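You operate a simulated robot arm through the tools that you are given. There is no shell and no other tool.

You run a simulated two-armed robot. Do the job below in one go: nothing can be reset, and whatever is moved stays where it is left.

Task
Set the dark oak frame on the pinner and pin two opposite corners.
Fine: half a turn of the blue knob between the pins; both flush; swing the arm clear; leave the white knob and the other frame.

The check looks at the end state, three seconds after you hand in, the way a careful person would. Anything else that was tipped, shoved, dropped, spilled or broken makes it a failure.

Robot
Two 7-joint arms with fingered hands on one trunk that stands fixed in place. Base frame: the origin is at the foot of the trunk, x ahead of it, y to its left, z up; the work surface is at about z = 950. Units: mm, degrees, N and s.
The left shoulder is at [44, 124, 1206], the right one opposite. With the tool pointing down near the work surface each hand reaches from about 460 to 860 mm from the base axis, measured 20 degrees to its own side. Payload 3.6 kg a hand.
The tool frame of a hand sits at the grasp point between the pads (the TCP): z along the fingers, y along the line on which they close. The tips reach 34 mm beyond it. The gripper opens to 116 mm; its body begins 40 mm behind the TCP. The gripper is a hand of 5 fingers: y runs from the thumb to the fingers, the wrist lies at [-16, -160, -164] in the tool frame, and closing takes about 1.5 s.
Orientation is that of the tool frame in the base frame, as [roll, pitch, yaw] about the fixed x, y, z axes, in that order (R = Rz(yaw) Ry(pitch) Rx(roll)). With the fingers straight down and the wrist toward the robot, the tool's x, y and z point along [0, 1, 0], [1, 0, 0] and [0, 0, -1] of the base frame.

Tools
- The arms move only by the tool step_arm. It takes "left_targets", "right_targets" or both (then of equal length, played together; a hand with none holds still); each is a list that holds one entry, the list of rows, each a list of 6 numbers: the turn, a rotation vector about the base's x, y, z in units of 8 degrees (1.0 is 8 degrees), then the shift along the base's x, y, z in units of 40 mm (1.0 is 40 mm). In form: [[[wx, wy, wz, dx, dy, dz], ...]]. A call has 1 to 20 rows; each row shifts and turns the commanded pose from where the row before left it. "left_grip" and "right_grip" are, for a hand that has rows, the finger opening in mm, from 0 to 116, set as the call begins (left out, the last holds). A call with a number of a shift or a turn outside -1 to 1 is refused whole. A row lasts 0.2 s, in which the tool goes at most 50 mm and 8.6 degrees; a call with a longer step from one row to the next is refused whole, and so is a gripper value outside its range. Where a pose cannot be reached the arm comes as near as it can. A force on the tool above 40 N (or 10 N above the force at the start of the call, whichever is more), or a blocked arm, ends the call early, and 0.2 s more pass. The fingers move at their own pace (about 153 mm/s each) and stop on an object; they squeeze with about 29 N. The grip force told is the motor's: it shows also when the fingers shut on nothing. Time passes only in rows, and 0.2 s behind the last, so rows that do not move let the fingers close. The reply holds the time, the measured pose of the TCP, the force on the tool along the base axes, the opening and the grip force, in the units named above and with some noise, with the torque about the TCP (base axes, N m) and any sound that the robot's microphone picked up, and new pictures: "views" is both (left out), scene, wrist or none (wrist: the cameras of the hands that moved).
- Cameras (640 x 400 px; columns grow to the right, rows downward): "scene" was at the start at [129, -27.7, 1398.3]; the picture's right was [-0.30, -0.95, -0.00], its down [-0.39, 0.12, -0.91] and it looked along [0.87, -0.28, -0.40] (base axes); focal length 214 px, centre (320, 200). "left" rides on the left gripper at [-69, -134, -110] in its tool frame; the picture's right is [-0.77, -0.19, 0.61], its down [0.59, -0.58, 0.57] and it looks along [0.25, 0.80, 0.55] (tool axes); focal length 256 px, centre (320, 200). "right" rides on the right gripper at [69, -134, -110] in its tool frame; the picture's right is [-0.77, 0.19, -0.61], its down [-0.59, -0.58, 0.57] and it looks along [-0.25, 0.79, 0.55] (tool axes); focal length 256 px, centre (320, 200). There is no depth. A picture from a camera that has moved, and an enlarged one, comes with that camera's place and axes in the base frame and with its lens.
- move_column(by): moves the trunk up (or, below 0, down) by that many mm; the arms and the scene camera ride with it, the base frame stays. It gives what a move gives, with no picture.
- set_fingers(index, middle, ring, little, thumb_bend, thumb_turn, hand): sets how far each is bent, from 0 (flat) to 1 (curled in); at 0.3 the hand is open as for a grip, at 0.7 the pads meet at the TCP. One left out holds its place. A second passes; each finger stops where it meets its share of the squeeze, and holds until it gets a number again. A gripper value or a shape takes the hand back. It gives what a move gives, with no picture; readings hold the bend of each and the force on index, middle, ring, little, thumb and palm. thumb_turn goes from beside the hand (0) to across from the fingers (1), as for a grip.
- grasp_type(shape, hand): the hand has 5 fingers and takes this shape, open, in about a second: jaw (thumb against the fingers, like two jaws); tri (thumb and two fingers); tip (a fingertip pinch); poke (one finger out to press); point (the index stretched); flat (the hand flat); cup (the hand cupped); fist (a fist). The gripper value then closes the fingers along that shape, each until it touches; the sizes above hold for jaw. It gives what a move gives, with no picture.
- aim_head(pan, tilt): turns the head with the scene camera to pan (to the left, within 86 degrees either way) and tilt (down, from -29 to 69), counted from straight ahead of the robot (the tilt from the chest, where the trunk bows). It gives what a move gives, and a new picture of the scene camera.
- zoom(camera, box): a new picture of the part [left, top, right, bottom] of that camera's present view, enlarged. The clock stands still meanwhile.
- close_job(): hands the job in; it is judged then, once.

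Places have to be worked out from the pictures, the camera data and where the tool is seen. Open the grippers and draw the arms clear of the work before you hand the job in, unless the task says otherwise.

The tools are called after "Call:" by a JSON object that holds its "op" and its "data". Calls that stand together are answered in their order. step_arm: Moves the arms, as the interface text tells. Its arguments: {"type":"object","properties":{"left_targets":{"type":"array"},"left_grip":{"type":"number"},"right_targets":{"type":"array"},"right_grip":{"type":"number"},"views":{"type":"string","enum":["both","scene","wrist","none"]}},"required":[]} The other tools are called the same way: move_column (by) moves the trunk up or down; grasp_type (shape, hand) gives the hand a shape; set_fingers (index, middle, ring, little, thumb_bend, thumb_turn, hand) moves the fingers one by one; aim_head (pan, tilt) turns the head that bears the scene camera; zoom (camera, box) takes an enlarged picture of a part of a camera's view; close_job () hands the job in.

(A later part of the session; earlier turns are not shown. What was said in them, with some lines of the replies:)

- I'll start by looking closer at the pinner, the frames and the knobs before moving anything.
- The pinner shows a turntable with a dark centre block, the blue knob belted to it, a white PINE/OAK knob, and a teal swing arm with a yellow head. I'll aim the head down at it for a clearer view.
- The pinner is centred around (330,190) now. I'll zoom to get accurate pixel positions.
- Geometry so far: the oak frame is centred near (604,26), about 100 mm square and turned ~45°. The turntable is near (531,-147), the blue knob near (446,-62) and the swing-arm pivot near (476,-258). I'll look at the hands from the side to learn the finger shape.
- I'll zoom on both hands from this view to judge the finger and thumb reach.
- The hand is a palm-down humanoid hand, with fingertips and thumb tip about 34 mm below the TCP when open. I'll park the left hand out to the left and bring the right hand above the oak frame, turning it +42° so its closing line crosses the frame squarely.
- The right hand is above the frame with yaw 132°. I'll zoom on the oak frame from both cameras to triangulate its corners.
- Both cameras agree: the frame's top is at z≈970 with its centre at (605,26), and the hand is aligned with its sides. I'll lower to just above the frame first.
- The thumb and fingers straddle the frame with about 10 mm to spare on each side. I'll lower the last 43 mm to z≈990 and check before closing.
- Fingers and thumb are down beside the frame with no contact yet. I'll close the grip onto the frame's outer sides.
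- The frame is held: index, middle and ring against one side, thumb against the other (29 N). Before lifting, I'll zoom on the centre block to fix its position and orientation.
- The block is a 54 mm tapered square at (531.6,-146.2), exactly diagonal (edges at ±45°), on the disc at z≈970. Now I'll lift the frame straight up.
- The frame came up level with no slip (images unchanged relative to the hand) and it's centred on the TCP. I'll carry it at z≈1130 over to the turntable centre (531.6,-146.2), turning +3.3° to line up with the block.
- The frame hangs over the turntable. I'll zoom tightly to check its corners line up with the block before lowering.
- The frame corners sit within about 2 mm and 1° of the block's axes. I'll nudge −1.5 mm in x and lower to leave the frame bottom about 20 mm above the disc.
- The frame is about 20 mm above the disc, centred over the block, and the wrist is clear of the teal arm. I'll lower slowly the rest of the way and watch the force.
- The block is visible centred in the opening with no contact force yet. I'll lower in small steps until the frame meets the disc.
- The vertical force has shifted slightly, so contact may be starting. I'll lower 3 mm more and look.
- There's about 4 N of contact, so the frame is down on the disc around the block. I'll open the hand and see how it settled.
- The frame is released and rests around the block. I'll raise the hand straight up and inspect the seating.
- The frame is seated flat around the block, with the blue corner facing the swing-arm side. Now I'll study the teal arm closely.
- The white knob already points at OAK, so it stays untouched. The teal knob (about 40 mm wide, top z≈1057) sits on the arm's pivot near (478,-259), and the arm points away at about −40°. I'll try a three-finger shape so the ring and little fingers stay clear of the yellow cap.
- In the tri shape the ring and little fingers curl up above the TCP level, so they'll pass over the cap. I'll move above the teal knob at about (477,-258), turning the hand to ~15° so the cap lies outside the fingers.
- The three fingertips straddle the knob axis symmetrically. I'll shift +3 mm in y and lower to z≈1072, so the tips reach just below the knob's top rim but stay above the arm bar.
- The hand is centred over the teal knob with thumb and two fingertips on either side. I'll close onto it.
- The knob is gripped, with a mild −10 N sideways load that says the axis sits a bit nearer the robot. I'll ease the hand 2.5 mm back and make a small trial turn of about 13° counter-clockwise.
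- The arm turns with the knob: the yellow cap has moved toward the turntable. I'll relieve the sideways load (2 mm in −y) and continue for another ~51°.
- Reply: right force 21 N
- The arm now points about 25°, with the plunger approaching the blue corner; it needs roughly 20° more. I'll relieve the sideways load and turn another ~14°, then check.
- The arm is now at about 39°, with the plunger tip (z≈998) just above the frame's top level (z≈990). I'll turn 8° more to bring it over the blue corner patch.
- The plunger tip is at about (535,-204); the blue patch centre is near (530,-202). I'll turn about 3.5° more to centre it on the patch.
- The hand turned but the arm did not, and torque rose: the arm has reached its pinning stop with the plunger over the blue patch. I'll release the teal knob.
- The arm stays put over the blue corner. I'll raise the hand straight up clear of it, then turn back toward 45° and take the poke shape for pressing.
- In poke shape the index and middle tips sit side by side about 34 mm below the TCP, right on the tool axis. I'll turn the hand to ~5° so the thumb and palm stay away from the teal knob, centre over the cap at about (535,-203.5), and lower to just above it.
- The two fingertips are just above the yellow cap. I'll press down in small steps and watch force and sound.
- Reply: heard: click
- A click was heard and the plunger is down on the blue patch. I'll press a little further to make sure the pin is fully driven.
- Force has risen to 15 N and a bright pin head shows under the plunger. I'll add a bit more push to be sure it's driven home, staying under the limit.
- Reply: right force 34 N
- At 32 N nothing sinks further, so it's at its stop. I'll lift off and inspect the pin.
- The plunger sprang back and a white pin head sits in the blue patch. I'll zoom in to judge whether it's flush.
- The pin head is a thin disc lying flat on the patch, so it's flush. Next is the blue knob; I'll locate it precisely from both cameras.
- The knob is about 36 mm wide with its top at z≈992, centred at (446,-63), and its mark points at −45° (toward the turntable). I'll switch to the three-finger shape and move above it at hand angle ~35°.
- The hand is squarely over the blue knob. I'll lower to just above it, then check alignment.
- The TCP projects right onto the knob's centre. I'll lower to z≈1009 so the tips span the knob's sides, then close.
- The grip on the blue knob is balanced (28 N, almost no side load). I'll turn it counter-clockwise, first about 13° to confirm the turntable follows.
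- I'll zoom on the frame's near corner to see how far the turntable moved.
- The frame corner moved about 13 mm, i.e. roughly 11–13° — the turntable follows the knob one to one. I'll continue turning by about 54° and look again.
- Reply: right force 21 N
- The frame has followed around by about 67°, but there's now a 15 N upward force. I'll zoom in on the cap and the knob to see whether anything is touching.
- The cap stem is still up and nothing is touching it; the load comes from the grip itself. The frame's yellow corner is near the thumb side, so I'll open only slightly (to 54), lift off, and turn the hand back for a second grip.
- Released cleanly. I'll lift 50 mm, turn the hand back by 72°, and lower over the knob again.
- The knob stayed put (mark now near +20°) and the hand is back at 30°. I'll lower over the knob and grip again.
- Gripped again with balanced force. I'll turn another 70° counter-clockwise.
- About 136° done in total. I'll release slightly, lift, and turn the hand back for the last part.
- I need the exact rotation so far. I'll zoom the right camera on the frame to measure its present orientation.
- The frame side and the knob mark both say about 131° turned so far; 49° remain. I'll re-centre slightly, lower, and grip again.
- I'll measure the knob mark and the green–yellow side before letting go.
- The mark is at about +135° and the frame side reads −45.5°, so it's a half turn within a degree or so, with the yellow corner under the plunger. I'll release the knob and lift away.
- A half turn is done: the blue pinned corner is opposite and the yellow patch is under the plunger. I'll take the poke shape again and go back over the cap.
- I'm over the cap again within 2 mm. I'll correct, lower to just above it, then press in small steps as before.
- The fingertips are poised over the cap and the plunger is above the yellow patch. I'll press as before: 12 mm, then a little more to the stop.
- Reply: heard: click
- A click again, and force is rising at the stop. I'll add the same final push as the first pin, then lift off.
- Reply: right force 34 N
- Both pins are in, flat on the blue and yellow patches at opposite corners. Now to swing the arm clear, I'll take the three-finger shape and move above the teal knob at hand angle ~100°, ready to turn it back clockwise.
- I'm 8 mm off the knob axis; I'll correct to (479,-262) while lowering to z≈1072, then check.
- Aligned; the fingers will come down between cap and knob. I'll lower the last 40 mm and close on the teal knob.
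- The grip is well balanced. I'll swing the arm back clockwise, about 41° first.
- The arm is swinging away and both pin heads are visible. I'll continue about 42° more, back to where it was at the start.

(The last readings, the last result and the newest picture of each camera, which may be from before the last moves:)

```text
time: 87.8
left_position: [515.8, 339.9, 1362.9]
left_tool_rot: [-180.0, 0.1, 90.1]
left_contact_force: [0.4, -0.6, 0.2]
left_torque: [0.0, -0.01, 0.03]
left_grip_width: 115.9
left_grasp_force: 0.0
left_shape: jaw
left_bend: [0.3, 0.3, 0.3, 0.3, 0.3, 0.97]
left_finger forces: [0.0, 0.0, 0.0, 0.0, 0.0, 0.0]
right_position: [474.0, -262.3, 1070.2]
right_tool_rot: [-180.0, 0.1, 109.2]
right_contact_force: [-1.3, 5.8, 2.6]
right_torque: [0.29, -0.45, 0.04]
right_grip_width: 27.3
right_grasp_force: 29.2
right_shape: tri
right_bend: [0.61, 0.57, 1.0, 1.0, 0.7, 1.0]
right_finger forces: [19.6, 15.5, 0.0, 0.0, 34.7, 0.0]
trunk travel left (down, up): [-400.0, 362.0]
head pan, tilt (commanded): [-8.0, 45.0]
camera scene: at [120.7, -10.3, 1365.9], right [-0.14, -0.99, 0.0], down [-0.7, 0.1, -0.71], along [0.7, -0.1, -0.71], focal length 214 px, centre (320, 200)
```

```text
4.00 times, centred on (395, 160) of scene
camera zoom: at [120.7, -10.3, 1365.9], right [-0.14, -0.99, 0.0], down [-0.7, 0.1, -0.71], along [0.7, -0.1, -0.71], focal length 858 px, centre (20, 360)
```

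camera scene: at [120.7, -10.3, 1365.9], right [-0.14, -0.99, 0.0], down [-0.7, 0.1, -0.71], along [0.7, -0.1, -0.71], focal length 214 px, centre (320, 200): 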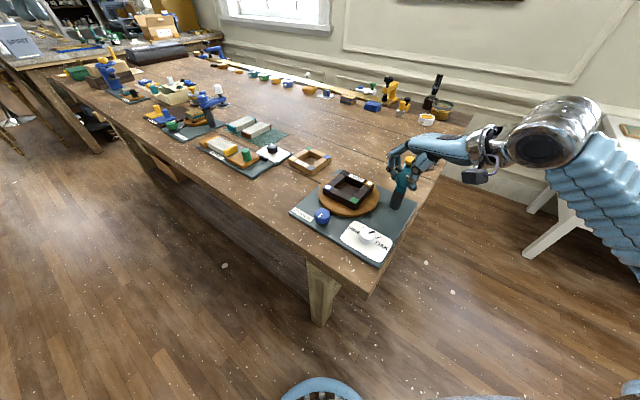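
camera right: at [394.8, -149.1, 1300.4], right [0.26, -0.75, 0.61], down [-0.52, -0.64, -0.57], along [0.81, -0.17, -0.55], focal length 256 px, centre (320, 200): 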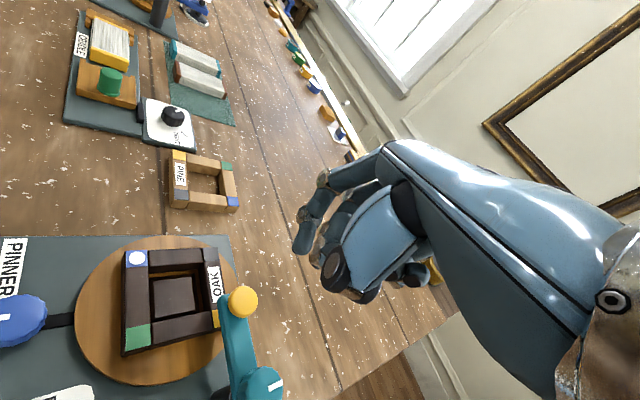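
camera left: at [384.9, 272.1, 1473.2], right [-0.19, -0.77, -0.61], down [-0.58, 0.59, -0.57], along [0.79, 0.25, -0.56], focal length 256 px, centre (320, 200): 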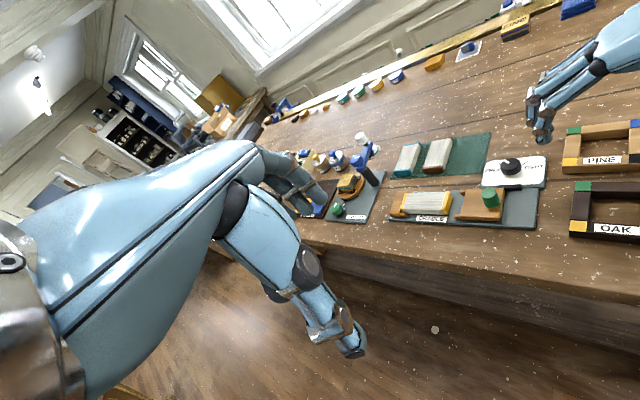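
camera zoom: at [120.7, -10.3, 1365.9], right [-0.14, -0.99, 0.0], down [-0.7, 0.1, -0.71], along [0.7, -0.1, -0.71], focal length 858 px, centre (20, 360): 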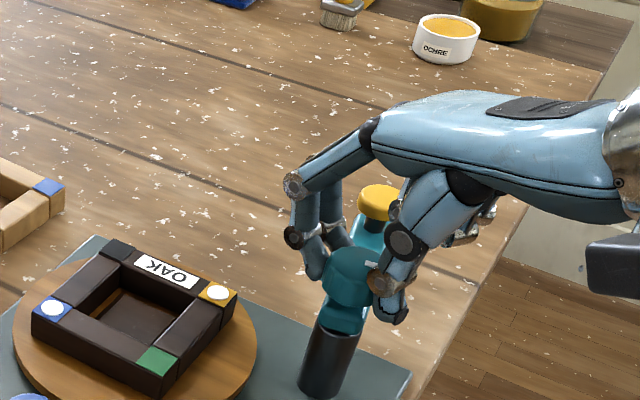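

The arm is about 4° short of its starting position. I'll turn those last few degrees, then release.

Call:
{"op": "step_arm", "data": {"right_targets": [[[0, 0, -0.3, 0, 0.02, 0], [0, 0, -0.25, 0, 0.02, 0], [0, 0, 0, 0, 0, 0]]], "views": "none"}}

Call:
{"op": "step_arm", "data": {"right_targets": [[[0, 0, 0, 0, 0, 0], [0, 0, 0, 0, 0, 0], [0, 0, 0, 0, 0, 0], [0, 0, 0, 0, 0, 0]]], "right_grip": 85, "views": "scene"}}

Call:
{"op": "zoom", "data": {"camera": "scene", "box": [350, 110, 440, 210]}}

```text
time: 88.5
left_position: [516.1, 340.2, 1363.2]
left_tool_rot: [-179.9, 0.1, 90.0]
left_contact_force: [0.3, 0.2, -0.2]
left_torque: [0.0, 0.04, 0.02]
left_grip_width: 115.7
left_grasp_force: 0.1
left_shape: jaw
left_bend: [0.3, 0.3, 0.3, 0.3, 0.3, 0.97]
left_finger forces: [0.0, 0.0, 0.0, 0.0, 0.1, 0.0]
right_position: [474.3, -260.5, 1069.2]
right_tool_rot: [179.9, 0.0, 104.9]
right_contact_force: [-3.4, 0.7, 2.3]
right_torque: [0.11, -0.43, 0.05]
right_grip_width: 27.0
right_grasp_force: 29.1
right_shape: tri
right_bend: [0.61, 0.57, 1.0, 1.0, 0.7, 1.0]
right_finger forces: [18.0, 16.4, 0.1, 0.0, 35.9, 0.0]
trunk travel left (down, up): [-400.0, 362.0]
head pan, tilt (commanded): [-8.0, 45.0]
```

```text
time: 89.5
left_position: [516.9, 339.2, 1363.5]
left_tool_rot: [-179.8, 0.0, 90.1]
left_contact_force: [-0.5, -0.4, -0.6]
left_torque: [0.0, 0.0, 0.0]
left_grip_width: 116.0
left_grasp_force: 0.1
left_shape: jaw
left_bend: [0.3, 0.3, 0.3, 0.3, 0.3, 0.97]
left_finger forces: [0.0, 0.0, 0.0, 0.1, 0.1, 0.1]
right_position: [473.8, -261.5, 1070.6]
right_tool_rot: [-180.0, 0.0, 104.9]
right_contact_force: [-0.1, -0.3, 0.5]
right_torque: [0.01, 0.02, 0.01]
right_grip_width: 84.9
right_grasp_force: 0.0
right_shape: tri
right_bend: [0.38, 0.36, 0.98, 0.98, 0.54, 0.99]
right_finger forces: [0.0, 0.0, 0.1, 0.0, 0.0, 0.1]
trunk travel left (down, up): [-400.0, 362.0]
head pan, tilt (commanded): [-8.0, 45.0]
camera scene: at [121.3, -11.4, 1365.8], right [-0.14, -0.99, 0.0], down [-0.7, 0.1, -0.71], along [0.7, -0.1, -0.71], focal length 214 px, centre (320, 200)
```

scene: 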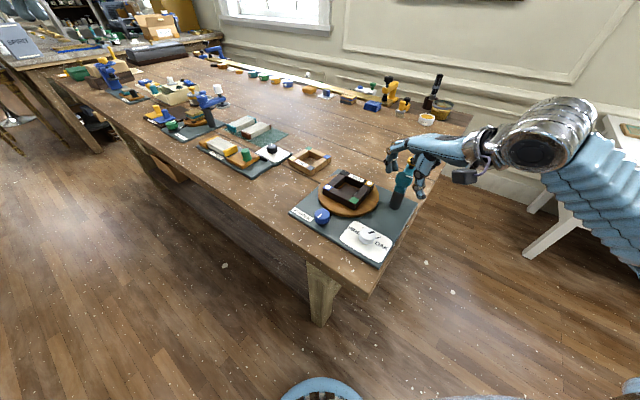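

```text
4.00 times, centred on (395, 160) of scene
camera zoom: at [121.3, -11.4, 1365.8], right [-0.14, -0.99, 0.0], down [-0.7, 0.1, -0.71], along [0.7, -0.1, -0.71], focal length 858 px, centre (20, 360)
```

zoom: 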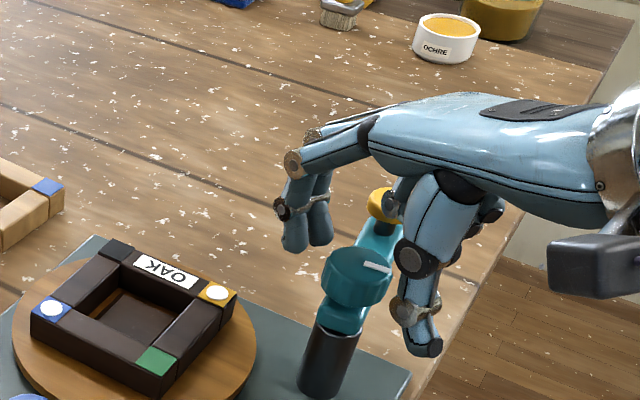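

The knob is released and the arm points away from the turntable. I'll lift the hand straight up and draw the arm back to its starting place with an open hand.

Call:
{"op": "step_arm", "data": {"right_targets": [[[0, 0, 0, 0, 0, 0.3], [0, 0, 0, 0, 0, 0.8], [0, 0, 0, 0, 0, 0.95], [0, 0, 0, 0, 0, 0.95], [0, 0, 0, 0, 0, 0.95], [0, 0, -0.4, 0, -0.4, 0.9], [0, 0, -0.5, 0, -0.5, 0.9], [0, 0, -0.5, 0, -0.5, 0.9], [0, 0, -0.4, 0, -0.4, 0.7], [0, 0, 0, 0, 0, 0]]], "right_grip": 116, "views": "scene"}}

Call:
{"op": "zoom", "data": {"camera": "scene", "box": [280, 140, 440, 260]}}

Call:
{"op": "zoom", "data": {"camera": "scene", "box": [325, 160, 385, 210]}}

```text
time: 91.8
left_position: [516.3, 339.5, 1362.0]
left_tool_rot: [-179.9, 0.0, 90.2]
left_contact_force: [0.1, 0.1, 0.0]
left_torque: [0.0, 0.02, -0.02]
left_grip_width: 115.8
left_grasp_force: 0.0
left_shape: jaw
left_bend: [0.3, 0.3, 0.3, 0.3, 0.3, 0.97]
left_finger forces: [0.0, 0.0, 0.0, 0.0, 0.0, 0.1]
right_position: [473.9, -333.3, 1363.4]
right_tool_rot: [180.0, 0.0, 90.5]
right_contact_force: [-0.2, -0.4, 1.6]
right_torque: [0.01, 0.0, 0.04]
right_grip_width: 116.0
right_grasp_force: 0.1
right_shape: tri
right_bend: [0.3, 0.3, 0.98, 0.98, 0.3, 0.97]
right_finger forces: [0.1, 0.0, 0.1, 0.1, 0.0, 0.0]
trunk travel left (down, up): [-400.0, 362.0]
head pan, tilt (commanded): [-8.0, 45.0]
camera scene: at [121.3, -11.7, 1365.8], right [-0.14, -0.99, 0.0], down [-0.7, 0.1, -0.71], along [0.7, -0.1, -0.71], focal length 214 px, centre (320, 200)
```

scene: 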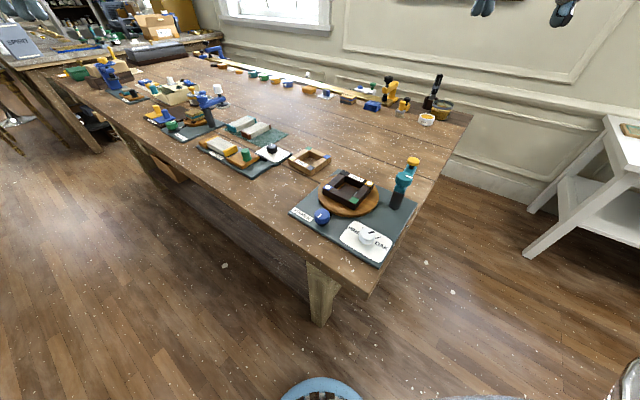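

```text
3.33 times, centred on (360, 200) of scene
camera zoom: at [121.3, -11.7, 1365.8], right [-0.14, -0.99, 0.0], down [-0.7, 0.1, -0.71], along [0.7, -0.1, -0.71], focal length 715 px, centre (187, 200)
```

zoom: 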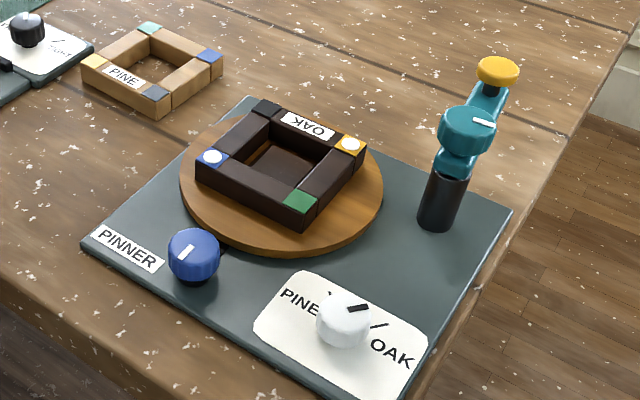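

```text
8.00 times, centred on (355, 185) of scene
camera zoom: at [121.3, -11.7, 1365.8], right [-0.14, -0.99, 0.0], down [-0.7, 0.1, -0.71], along [0.7, -0.1, -0.71], focal length 1716 px, centre (40, 320)
```

zoom: 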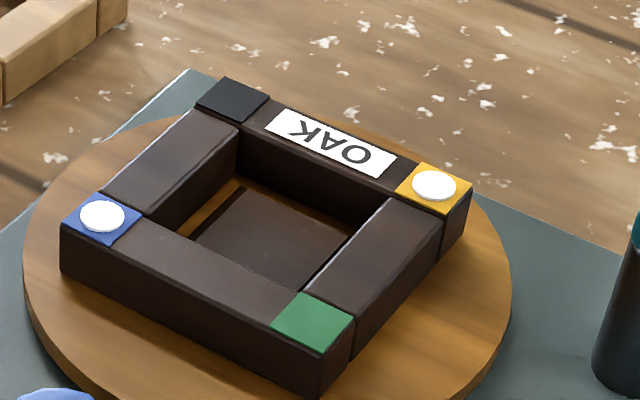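

Everything appears as asked; I'll take one last close look at the two pin heads and the white knob before handing in.

Call:
{"op": "zoom", "data": {"camera": "scene", "box": [364, 176, 384, 192]}}

Call:
{"op": "zoom", "data": {"camera": "scene", "box": [326, 180, 346, 196]}}

Call:
{"op": "zoom", "data": {"camera": "scene", "box": [340, 215, 400, 260]}}

Call:
{"op": "zoom", "data": {"camera": "right", "box": [0, 100, 240, 400]}}

```text
16.00 times, centred on (374, 184) of scene
camera zoom: at [121.3, -11.7, 1365.8], right [-0.14, -0.99, 0.0], down [-0.7, 0.1, -0.71], along [0.7, -0.1, -0.71], focal length 3432 px, centre (-544, 456)
```

zoom: 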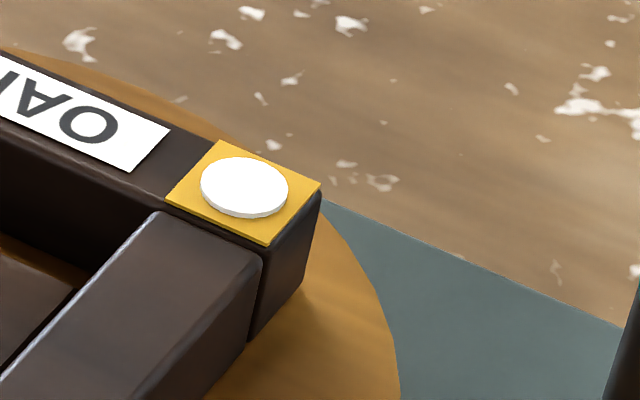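

```text
16.00 times, centred on (336, 188) of scene
camera zoom: at [121.3, -11.7, 1365.8], right [-0.14, -0.99, 0.0], down [-0.7, 0.1, -0.71], along [0.7, -0.1, -0.71], focal length 3432 px, centre (64, 392)
```

zoom: 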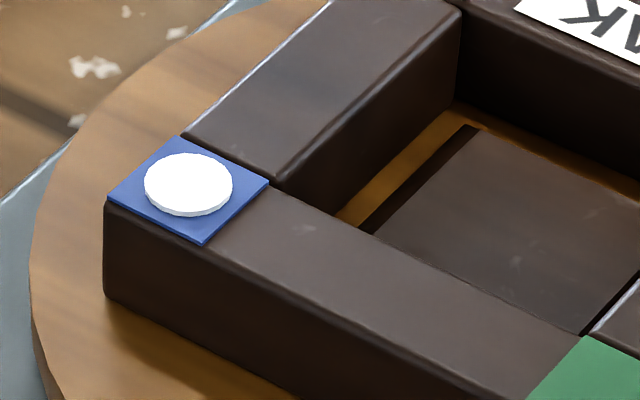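

```text
8.89 times, centred on (370, 238) of scene
camera zoom: at [121.3, -11.7, 1365.8], right [-0.14, -0.99, 0.0], down [-0.7, 0.1, -0.71], along [0.7, -0.1, -0.71], focal length 1906 px, centre (-124, -133)
```

zoom: 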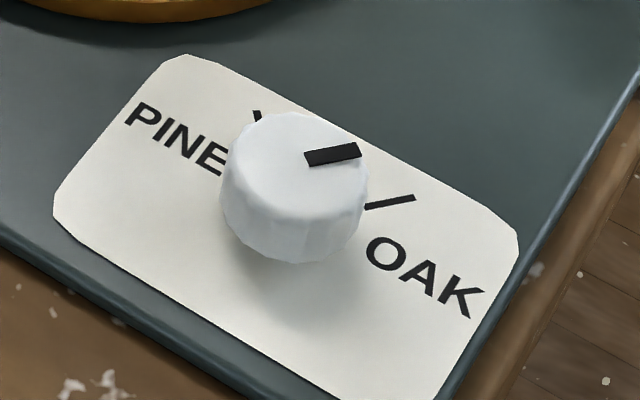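

```text
1.33 times, centred on (120, 250) of right
camera zoom: at [339.3, -265.1, 1474.6], right [0.19, -0.77, 0.61], down [-0.57, -0.59, -0.57], along [0.8, -0.24, -0.55], focal length 341 px, centre (587, 133)
```

zoom: 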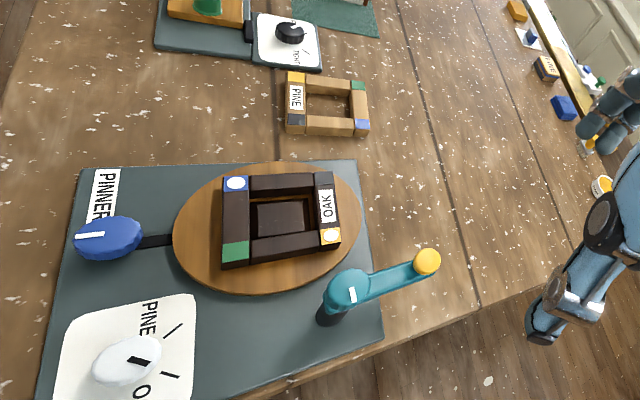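

Both pin heads lie flat, the white knob and the pine frame haven't moved, and the swing arm is clear. I'll open the right hand fully, then hand in.

Call:
{"op": "grasp_type", "data": {"hand": "right", "shape": "jaw"}}

```text
time: 92.7
left_position: [516.7, 339.7, 1362.6]
left_tool_rot: [-179.9, -0.1, 90.1]
left_contact_force: [0.4, -0.5, -0.5]
left_torque: [-0.03, 0.01, -0.02]
left_grip_width: 116.1
left_grasp_force: 0.1
left_shape: jaw
left_bend: [0.3, 0.3, 0.3, 0.3, 0.3, 0.97]
left_finger forces: [0.1, 0.0, 0.1, 0.0, 0.0, 0.0]
right_position: [474.4, -333.2, 1364.4]
right_tool_rot: [180.0, 0.0, 90.5]
right_contact_force: [0.4, -0.2, -0.7]
right_torque: [-0.02, 0.01, -0.01]
right_grip_width: 116.2
right_grasp_force: 0.0
right_shape: jaw
right_bend: [0.3, 0.3, 0.3, 0.3, 0.3, 0.97]
right_finger forces: [0.0, 0.0, 0.0, 0.0, 0.0, 0.0]
trunk travel left (down, up): [-400.0, 362.0]
head pan, tilt (commanded): [-8.0, 45.0]
```

Both hands are open and drawn well clear of the bench, and the job is complete, so I'm handing it in.

Call:
{"op": "close_job", "data": {}}

```text
The job is handed in.
```

The oak frame is on the pinner, pinned at two opposite corners (blue and yellow), and the job is handed in.

- **Pins:** each press gave a click and went down to the stop. In the close-up pictures both pin heads lie flat on their patches.
- **Blue knob:** turned about half a turn between the pins. The knob mark and the frame both read within about 3 degrees of 180. It took three grips, because the hand could not make the whole turn in one.
- **Swing arm:** turned back off the turntable to about where it started.
- **Left alone:** the white knob still points at OAK, where I found it, and the pine frame has not moved.

Both hands are open and clear of the bench.
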